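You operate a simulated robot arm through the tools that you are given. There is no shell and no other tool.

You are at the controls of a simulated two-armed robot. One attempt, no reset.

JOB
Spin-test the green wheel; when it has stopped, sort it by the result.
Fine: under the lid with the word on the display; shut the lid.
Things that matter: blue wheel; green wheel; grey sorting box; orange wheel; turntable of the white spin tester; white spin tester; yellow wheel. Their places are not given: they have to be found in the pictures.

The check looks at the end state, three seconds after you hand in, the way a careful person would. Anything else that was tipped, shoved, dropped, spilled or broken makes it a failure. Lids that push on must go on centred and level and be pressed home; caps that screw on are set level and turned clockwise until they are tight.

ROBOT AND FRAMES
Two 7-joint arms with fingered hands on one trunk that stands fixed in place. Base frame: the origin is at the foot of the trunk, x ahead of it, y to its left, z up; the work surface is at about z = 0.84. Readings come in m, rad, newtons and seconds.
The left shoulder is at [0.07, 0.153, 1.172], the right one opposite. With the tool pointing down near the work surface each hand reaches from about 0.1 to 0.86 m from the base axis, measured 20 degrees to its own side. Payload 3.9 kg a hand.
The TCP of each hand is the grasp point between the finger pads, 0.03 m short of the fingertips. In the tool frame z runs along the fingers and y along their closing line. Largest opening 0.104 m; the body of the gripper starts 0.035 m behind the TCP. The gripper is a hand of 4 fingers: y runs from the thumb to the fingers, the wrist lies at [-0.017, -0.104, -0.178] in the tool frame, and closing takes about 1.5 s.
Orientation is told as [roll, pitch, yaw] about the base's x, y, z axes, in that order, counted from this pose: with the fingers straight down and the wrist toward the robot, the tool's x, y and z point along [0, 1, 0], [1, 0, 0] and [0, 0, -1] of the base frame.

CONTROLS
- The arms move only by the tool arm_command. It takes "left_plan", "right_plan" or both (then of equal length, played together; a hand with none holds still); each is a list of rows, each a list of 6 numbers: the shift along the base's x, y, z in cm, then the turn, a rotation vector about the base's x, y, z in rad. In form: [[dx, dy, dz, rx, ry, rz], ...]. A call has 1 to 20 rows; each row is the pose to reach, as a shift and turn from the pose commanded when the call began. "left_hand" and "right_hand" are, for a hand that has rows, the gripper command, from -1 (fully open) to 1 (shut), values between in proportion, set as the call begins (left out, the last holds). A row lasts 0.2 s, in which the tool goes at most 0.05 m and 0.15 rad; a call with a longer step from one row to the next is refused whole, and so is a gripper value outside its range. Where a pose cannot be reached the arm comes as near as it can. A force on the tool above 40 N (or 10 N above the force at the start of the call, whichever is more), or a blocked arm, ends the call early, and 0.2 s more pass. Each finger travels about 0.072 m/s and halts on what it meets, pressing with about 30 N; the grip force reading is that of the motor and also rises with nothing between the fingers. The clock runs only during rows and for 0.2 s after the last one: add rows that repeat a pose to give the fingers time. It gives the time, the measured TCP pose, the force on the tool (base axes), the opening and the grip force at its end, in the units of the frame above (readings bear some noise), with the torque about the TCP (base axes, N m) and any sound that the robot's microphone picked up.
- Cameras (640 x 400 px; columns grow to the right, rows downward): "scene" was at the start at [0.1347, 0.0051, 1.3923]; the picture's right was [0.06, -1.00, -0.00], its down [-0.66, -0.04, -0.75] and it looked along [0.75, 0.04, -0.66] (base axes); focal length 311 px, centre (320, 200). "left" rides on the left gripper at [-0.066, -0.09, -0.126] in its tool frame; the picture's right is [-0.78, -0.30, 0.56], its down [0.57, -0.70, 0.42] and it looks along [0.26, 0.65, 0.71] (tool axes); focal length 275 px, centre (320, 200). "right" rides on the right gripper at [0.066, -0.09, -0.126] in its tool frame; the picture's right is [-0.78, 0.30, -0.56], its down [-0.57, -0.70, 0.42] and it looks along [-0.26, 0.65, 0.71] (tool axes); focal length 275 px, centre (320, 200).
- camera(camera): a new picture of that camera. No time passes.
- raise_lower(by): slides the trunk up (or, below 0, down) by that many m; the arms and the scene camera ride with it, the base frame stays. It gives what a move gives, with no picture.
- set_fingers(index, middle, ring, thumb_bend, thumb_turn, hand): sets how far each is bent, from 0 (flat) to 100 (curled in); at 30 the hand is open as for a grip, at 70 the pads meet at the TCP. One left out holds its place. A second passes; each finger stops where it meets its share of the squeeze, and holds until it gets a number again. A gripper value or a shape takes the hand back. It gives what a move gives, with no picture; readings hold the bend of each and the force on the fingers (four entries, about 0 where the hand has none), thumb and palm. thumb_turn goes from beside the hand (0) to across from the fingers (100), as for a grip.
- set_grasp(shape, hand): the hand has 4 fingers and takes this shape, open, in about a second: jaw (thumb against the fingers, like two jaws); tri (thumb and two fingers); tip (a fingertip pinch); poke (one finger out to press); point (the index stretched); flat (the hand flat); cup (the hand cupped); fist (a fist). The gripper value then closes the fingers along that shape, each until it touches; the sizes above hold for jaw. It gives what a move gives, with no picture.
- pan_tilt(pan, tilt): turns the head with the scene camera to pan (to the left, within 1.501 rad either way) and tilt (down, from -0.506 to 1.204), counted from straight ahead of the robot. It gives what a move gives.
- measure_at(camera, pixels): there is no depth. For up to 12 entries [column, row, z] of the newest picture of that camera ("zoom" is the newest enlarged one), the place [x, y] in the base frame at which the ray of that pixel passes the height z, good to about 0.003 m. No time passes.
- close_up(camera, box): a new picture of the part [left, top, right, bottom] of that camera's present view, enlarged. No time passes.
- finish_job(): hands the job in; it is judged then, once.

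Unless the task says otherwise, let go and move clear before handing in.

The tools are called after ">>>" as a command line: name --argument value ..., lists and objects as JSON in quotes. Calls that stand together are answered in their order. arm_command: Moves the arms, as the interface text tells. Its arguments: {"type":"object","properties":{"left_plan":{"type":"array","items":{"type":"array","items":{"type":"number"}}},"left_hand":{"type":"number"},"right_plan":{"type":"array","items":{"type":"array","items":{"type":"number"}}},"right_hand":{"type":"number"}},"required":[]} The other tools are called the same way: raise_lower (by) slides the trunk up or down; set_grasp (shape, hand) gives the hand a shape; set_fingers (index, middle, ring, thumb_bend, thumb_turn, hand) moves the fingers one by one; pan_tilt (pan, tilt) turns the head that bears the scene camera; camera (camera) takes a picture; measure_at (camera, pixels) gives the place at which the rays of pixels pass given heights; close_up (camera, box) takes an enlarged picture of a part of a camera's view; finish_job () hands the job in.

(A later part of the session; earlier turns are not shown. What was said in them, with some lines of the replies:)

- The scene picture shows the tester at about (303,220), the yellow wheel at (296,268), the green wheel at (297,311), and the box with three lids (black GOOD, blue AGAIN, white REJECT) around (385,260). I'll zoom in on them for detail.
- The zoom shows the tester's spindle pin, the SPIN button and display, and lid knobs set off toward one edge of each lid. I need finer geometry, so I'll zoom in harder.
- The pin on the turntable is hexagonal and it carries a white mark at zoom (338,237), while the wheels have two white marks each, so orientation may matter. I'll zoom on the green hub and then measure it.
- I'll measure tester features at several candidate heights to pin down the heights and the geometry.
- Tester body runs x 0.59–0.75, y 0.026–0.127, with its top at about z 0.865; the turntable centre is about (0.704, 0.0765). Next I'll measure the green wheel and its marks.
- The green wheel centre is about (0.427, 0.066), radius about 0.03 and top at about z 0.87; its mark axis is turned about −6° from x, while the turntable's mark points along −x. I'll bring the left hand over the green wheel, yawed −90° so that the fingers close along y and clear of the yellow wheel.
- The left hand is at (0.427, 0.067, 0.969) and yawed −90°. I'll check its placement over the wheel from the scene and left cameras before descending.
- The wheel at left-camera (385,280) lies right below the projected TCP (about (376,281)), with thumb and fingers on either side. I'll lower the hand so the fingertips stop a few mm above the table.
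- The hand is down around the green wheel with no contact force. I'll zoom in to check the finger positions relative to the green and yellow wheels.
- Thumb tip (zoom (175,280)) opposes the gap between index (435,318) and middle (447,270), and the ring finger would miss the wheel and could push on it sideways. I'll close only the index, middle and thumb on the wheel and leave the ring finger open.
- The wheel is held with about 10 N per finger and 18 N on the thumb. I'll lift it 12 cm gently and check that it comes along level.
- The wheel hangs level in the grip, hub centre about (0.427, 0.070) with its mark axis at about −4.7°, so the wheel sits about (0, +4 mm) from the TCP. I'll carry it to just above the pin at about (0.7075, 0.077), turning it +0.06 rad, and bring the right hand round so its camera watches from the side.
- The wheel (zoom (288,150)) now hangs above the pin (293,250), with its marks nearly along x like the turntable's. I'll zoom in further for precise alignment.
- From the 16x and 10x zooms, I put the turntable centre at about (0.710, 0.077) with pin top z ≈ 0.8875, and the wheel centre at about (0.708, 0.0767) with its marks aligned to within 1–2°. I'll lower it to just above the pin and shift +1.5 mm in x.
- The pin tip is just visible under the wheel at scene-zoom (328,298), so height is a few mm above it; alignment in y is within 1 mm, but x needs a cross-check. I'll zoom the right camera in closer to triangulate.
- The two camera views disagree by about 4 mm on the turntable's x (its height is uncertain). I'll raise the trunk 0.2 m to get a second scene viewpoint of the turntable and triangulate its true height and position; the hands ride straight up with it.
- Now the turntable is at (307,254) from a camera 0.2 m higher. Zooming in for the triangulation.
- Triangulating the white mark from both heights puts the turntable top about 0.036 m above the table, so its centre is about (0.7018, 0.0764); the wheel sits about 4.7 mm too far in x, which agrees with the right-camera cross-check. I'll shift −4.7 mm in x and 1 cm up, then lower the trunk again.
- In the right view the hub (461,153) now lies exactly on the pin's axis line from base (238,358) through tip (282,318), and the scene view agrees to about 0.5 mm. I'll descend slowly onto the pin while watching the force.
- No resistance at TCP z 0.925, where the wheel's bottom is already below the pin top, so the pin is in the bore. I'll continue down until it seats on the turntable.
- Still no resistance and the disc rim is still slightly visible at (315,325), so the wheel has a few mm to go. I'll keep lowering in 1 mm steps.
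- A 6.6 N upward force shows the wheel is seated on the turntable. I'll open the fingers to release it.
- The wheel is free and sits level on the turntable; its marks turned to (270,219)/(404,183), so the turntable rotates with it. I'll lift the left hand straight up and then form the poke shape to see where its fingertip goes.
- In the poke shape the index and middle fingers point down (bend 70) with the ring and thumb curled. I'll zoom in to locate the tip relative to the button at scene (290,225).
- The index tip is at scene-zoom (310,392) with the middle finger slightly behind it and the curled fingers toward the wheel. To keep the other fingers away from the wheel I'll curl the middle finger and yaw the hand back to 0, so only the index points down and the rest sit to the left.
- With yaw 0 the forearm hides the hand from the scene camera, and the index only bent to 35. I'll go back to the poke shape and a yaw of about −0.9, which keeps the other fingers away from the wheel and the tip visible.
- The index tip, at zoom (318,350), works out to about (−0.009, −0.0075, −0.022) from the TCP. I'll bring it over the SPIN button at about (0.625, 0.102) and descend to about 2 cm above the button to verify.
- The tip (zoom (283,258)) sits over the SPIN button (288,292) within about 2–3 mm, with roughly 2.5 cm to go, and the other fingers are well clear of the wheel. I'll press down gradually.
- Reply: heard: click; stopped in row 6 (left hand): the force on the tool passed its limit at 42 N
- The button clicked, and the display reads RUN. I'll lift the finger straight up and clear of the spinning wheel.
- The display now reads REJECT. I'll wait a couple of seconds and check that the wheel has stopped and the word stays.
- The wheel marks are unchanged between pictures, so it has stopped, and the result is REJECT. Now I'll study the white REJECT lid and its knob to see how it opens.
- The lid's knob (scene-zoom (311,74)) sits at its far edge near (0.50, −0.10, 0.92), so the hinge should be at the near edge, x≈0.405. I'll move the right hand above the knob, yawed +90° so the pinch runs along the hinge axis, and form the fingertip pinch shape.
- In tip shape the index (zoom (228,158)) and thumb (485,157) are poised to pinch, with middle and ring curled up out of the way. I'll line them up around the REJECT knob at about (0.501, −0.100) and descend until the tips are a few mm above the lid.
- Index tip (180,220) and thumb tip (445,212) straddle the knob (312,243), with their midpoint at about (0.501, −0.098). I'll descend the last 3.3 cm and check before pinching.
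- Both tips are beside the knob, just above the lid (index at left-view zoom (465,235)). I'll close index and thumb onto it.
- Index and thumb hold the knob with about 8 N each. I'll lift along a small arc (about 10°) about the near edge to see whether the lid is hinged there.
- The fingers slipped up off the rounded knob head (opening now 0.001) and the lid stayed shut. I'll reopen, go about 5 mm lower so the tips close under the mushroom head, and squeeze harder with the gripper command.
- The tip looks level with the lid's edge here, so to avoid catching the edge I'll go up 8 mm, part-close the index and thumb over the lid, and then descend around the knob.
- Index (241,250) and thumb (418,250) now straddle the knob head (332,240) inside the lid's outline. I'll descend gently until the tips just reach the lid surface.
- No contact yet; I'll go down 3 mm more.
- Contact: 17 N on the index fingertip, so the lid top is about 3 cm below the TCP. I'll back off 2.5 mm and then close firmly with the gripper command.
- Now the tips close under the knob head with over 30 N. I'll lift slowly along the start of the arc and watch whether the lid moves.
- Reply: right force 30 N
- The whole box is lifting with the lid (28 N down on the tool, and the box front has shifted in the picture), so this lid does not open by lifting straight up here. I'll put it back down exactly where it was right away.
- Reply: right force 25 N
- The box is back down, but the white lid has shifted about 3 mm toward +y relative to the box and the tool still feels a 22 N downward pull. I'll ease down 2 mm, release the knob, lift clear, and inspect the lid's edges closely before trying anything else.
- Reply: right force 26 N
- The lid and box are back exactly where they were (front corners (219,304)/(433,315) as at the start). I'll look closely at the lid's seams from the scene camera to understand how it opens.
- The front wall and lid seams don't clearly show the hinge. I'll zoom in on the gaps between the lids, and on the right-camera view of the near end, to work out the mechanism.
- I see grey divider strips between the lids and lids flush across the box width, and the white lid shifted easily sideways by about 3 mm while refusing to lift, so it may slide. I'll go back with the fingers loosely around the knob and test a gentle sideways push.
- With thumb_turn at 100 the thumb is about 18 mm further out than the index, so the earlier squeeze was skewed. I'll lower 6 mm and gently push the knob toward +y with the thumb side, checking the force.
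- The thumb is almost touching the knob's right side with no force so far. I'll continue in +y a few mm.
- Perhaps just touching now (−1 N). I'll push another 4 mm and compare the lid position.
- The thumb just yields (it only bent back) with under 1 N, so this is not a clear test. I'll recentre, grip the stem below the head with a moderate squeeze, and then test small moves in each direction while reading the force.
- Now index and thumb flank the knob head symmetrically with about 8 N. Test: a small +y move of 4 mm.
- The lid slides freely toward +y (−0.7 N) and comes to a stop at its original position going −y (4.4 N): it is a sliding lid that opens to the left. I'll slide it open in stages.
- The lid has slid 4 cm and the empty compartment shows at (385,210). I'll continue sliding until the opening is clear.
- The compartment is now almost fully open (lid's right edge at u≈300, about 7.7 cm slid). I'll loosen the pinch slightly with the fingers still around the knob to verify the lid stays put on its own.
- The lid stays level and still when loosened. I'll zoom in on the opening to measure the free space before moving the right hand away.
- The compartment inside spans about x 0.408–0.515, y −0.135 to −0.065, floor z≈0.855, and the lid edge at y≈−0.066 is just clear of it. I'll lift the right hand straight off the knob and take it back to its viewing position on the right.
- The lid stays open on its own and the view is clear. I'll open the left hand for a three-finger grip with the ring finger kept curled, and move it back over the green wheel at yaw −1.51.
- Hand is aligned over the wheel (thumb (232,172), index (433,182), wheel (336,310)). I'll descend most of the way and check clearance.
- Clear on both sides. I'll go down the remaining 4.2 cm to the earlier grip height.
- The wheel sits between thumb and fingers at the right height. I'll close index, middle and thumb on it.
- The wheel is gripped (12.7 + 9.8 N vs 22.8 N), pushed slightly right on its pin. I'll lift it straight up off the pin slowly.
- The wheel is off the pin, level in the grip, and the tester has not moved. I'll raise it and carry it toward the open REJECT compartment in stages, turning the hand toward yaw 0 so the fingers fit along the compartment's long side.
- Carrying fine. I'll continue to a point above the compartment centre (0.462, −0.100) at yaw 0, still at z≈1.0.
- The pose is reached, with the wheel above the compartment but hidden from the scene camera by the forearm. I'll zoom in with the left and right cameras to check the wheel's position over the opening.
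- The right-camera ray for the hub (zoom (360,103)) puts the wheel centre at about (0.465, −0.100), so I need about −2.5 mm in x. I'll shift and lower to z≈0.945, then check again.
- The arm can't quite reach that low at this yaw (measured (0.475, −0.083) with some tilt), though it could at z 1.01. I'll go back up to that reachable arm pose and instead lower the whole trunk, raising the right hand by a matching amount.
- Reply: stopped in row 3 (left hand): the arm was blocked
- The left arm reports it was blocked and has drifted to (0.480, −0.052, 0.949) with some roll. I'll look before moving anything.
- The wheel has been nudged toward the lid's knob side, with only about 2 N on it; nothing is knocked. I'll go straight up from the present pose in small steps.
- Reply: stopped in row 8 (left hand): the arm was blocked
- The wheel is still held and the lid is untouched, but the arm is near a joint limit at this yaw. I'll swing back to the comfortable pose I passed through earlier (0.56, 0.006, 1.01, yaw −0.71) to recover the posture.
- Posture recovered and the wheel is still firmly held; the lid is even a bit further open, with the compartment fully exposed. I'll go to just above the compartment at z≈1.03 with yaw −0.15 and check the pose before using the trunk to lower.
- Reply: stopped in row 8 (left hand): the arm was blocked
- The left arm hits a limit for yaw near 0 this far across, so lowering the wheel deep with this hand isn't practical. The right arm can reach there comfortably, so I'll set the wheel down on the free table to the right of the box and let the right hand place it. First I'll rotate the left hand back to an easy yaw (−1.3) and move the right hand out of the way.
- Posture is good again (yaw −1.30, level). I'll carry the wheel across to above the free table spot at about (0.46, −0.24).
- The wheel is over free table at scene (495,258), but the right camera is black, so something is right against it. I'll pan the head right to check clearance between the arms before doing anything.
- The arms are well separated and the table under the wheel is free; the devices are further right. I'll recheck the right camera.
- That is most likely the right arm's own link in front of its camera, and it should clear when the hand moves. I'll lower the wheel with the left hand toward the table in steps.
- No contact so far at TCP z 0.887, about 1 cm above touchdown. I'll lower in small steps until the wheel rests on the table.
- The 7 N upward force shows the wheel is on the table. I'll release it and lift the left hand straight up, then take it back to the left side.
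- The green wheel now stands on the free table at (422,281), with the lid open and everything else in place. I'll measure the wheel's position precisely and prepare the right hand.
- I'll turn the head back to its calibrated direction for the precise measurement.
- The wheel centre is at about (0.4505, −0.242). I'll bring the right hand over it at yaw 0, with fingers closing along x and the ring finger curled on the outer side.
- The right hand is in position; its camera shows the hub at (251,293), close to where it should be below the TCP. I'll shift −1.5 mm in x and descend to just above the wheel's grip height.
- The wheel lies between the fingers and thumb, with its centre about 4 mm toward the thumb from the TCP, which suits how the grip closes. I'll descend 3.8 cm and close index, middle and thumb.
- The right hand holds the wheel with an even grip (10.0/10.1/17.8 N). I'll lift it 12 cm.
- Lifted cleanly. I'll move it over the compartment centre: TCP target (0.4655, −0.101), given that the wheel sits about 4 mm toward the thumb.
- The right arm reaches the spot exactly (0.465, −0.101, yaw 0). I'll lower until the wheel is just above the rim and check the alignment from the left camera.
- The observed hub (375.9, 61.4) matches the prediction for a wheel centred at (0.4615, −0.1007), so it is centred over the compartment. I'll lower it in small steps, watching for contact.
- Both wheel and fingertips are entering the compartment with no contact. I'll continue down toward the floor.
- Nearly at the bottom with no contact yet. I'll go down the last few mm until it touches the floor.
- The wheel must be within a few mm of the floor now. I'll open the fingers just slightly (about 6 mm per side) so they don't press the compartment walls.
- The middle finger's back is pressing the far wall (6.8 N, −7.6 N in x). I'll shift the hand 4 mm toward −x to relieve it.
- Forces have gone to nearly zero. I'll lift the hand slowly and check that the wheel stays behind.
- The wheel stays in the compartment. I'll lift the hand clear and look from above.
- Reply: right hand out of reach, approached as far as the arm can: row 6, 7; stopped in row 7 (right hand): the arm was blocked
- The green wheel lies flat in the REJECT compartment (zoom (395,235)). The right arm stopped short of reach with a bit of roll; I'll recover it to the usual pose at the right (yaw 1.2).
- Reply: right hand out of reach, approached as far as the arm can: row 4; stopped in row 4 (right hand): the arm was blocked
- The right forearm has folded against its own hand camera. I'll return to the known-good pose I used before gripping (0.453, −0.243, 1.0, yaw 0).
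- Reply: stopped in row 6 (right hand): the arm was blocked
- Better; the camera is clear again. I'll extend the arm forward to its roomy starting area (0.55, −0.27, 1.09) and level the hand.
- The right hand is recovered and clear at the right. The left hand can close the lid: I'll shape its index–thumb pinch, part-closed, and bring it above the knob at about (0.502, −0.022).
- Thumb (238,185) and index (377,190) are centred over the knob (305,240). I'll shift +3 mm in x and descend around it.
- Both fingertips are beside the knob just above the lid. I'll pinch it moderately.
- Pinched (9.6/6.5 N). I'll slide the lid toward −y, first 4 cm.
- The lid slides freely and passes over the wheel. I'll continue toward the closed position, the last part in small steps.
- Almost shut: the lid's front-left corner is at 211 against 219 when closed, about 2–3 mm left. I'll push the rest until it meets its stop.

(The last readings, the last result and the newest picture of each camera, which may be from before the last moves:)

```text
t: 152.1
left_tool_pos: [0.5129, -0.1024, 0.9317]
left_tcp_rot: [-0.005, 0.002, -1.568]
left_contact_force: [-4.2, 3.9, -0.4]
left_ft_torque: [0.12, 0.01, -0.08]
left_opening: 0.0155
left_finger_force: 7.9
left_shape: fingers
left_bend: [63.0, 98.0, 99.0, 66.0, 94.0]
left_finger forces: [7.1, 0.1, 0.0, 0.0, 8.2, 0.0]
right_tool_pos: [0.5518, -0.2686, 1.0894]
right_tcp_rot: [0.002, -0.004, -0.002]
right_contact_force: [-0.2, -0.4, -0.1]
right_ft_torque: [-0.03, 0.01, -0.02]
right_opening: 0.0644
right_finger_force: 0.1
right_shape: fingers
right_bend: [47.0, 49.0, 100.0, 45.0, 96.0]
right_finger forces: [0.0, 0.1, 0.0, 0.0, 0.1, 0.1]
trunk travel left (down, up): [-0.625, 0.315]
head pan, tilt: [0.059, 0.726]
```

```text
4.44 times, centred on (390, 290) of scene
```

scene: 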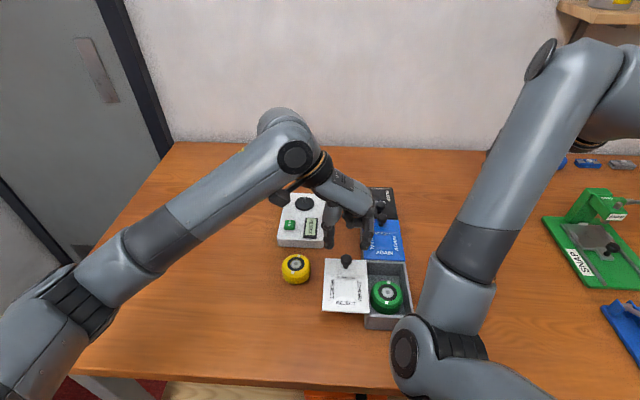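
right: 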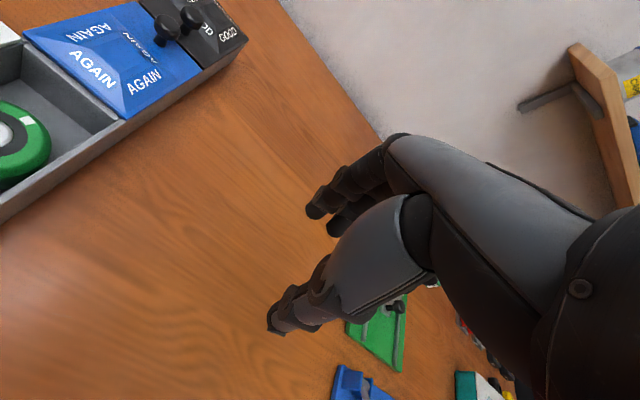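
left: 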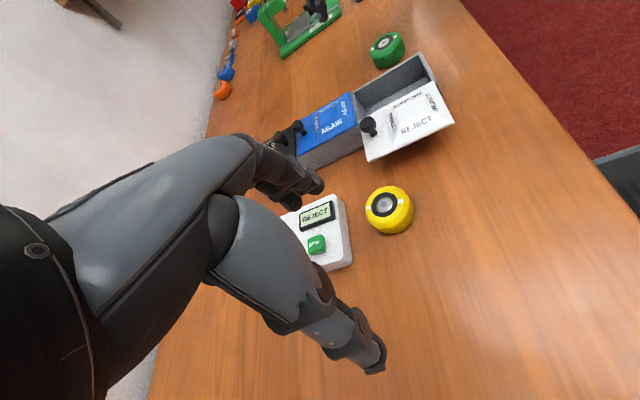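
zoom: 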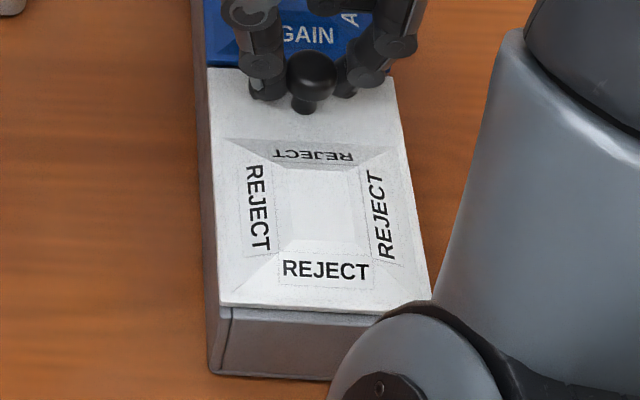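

The stop is reached (3.9 N) and the lid's corners and lettering match the closed position. I'll release the knob and lift straight up.

>>> set_fingers --hand "left" --index 53 --thumb_bend 53

>>> arm_command --left_plan '[[0, 0, 0.5, 0, 0, 0], [0, 0, 1.5, 0, 0, 0], [0, 0, 3, 0, 0, 0], [0, 0, 5, 0, 0, 0], [0, 0, 7.5, 0, 0, 0], [0, 1, 10, 0, 0, 0], [0, 3, 12, 0, 0, 0], [0, 6, 12, 0, 0, 0], [0, 9, 12, 0, 0, 0], [0, 12, 12, 0, 0, 0], [0, 15, 12, 0, 0, 0], [0, 18, 12, 0, 0, 0], [0, 21, 12, 0, 0, 0], [0, 24, 12, 0, 0, 0], [0, 27, 12, 0, 0, 0], [0, 30, 12, 0, 0, 0], [0, 32, 12, 0, 0, 0], [0, 32, 12, 0, 0, 0]]'

>>> camera --camera "scene"

>>> close_up --camera "scene" --box '[355, 245, 425, 335]'

>>> camera --camera "left"

```text
t: 153.1
left_tool_pos: [0.5137, -0.1029, 0.9318]
left_tcp_rot: [-0.005, 0.002, -1.569]
left_contact_force: [0.3, 0.5, -0.2]
left_ft_torque: [0.0, 0.0, 0.0]
left_opening: 0.0461
left_finger_force: 0.0
left_shape: fingers
left_bend: [53.0, 98.0, 99.0, 53.0, 92.0]
left_finger forces: [0.0, 0.1, 0.0, 0.0, 0.0, 0.0]
right_tool_pos: [0.5513, -0.2696, 1.0899]
right_tcp_rot: [0.0, -0.002, -0.002]
right_contact_force: [-0.1, 0.2, -0.6]
right_ft_torque: [0.01, -0.01, -0.03]
right_opening: 0.0642
right_finger_force: 0.1
right_shape: fingers
right_bend: [47.0, 49.0, 100.0, 45.0, 96.0]
right_finger forces: [0.0, 0.1, 0.0, 0.1, 0.1, 0.0]
trunk travel left (down, up): [-0.625, 0.315]
head pan, tilt: [0.059, 0.726]
```

```text
t: 156.9
left_tool_pos: [0.5133, 0.2181, 1.0555]
left_tcp_rot: [-0.005, 0.003, -1.569]
left_contact_force: [0.7, 0.5, 0.3]
left_ft_torque: [0.0, 0.0, 0.03]
left_opening: 0.046
left_finger_force: 0.0
left_shape: fingers
left_bend: [53.0, 98.0, 99.0, 53.0, 92.0]
left_finger forces: [0.0, 0.0, 0.0, 0.0, 0.0, 0.1]
right_tool_pos: [0.5518, -0.2688, 1.09]
right_tcp_rot: [0.002, -0.003, -0.003]
right_contact_force: [0.3, -0.1, -0.1]
right_ft_torque: [0.0, 0.0, 0.02]
right_opening: 0.0642
right_finger_force: 0.1
right_shape: fingers
right_bend: [47.0, 49.0, 100.0, 45.0, 96.0]
right_finger forces: [0.1, 0.0, 0.0, 0.1, 0.0, 0.0]
trunk travel left (down, up): [-0.625, 0.315]
head pan, tilt: [0.059, 0.726]
```

```text
taken
```

scene: 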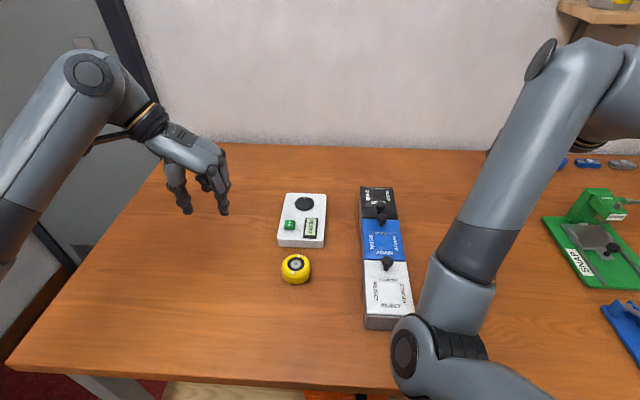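

```text
4.44 times, centred on (390, 290) of scene
```

zoom: 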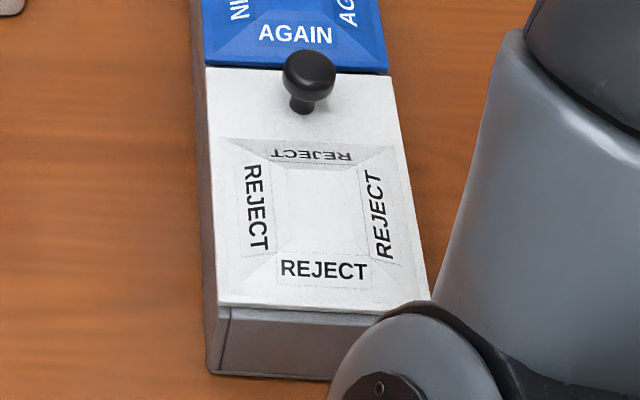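

```text
taken
```

left: 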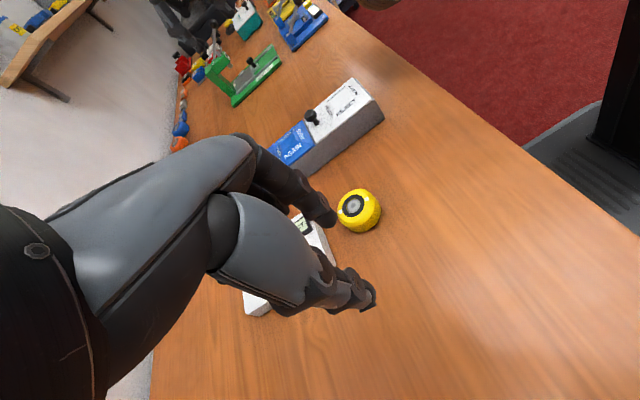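

The lid is shut and the hand is clear. I'll verify closely that the lid's edges are flush with the box and compare with the original picture.

>>> close_up --camera "scene" --box '[358, 300, 422, 340]'

>>> close_up --camera "scene" --box '[355, 245, 419, 285]'

>>> close_up --camera "scene" --box '[260, 170, 420, 290]'

>>> close_up --camera "left" --box '[260, 60, 400, 180]'

```text
10.00 times, centred on (390, 320) of scene
```

zoom: 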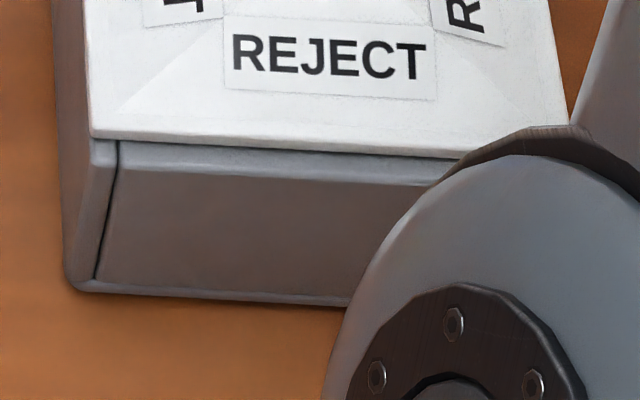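

```text
10.00 times, centred on (387, 265) of scene
```

zoom: 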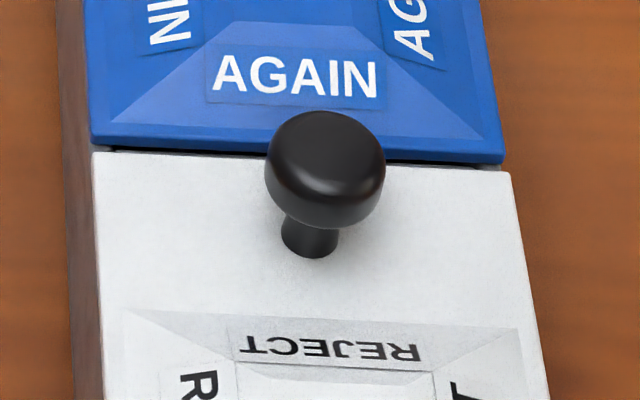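

```text
3.33 times, centred on (340, 230) of scene
```

zoom: 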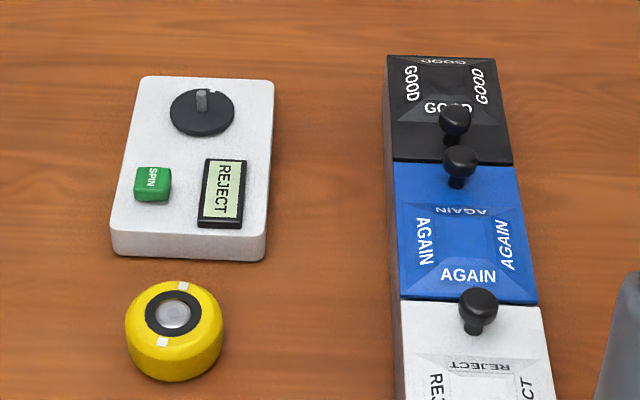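

```text
3.33 times, centred on (330, 120) of left
```

zoom: 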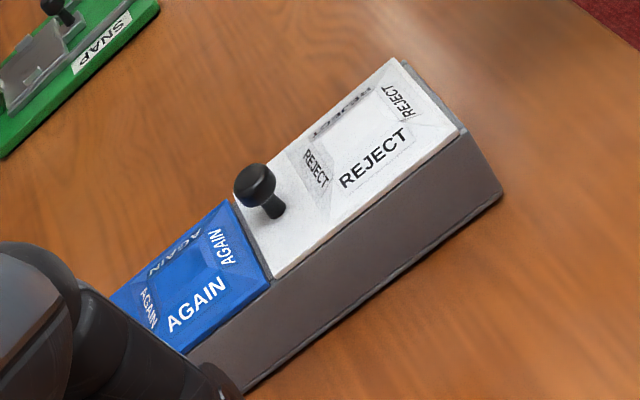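

The lid sits against the box exactly as at the start: both show the same 0.4 px shift, under 1 mm. The tester, yellow wheel and other lids are undisturbed. The green wheel is under the shut REJECT lid, matching the display, and both hands are clear, so I'm handing in.

>>> finish_job

```text
The job is handed in.
```

The green wheel tested as REJECT. It is now in the white REJECT compartment with the lid shut, and I've handed the job in.

- **Spin test:** I set the wheel on the turntable pin and pressed SPIN. The display went from RUN to REJECT, and the wheel's marks stayed still over several pictures before I took it off.
- **Lid:** The lids slide sideways rather than lift. Before I found that out, I pulled the REJECT knob upward and raised the near end of the box about 1 cm. I set it straight back down, and it now stands less than 1 mm from where it started.
- **Placing the wheel:** The left arm could not reach low enough into the compartment. I set the wheel on free table to the right of the box, and the right hand lowered it in flat.
- **End state:** The REJECT lid is against its stop and flush with the box. The tester, yellow wheel and other two lids look undisturbed. The orange and blue wheels were never touched. Both hands are clear.
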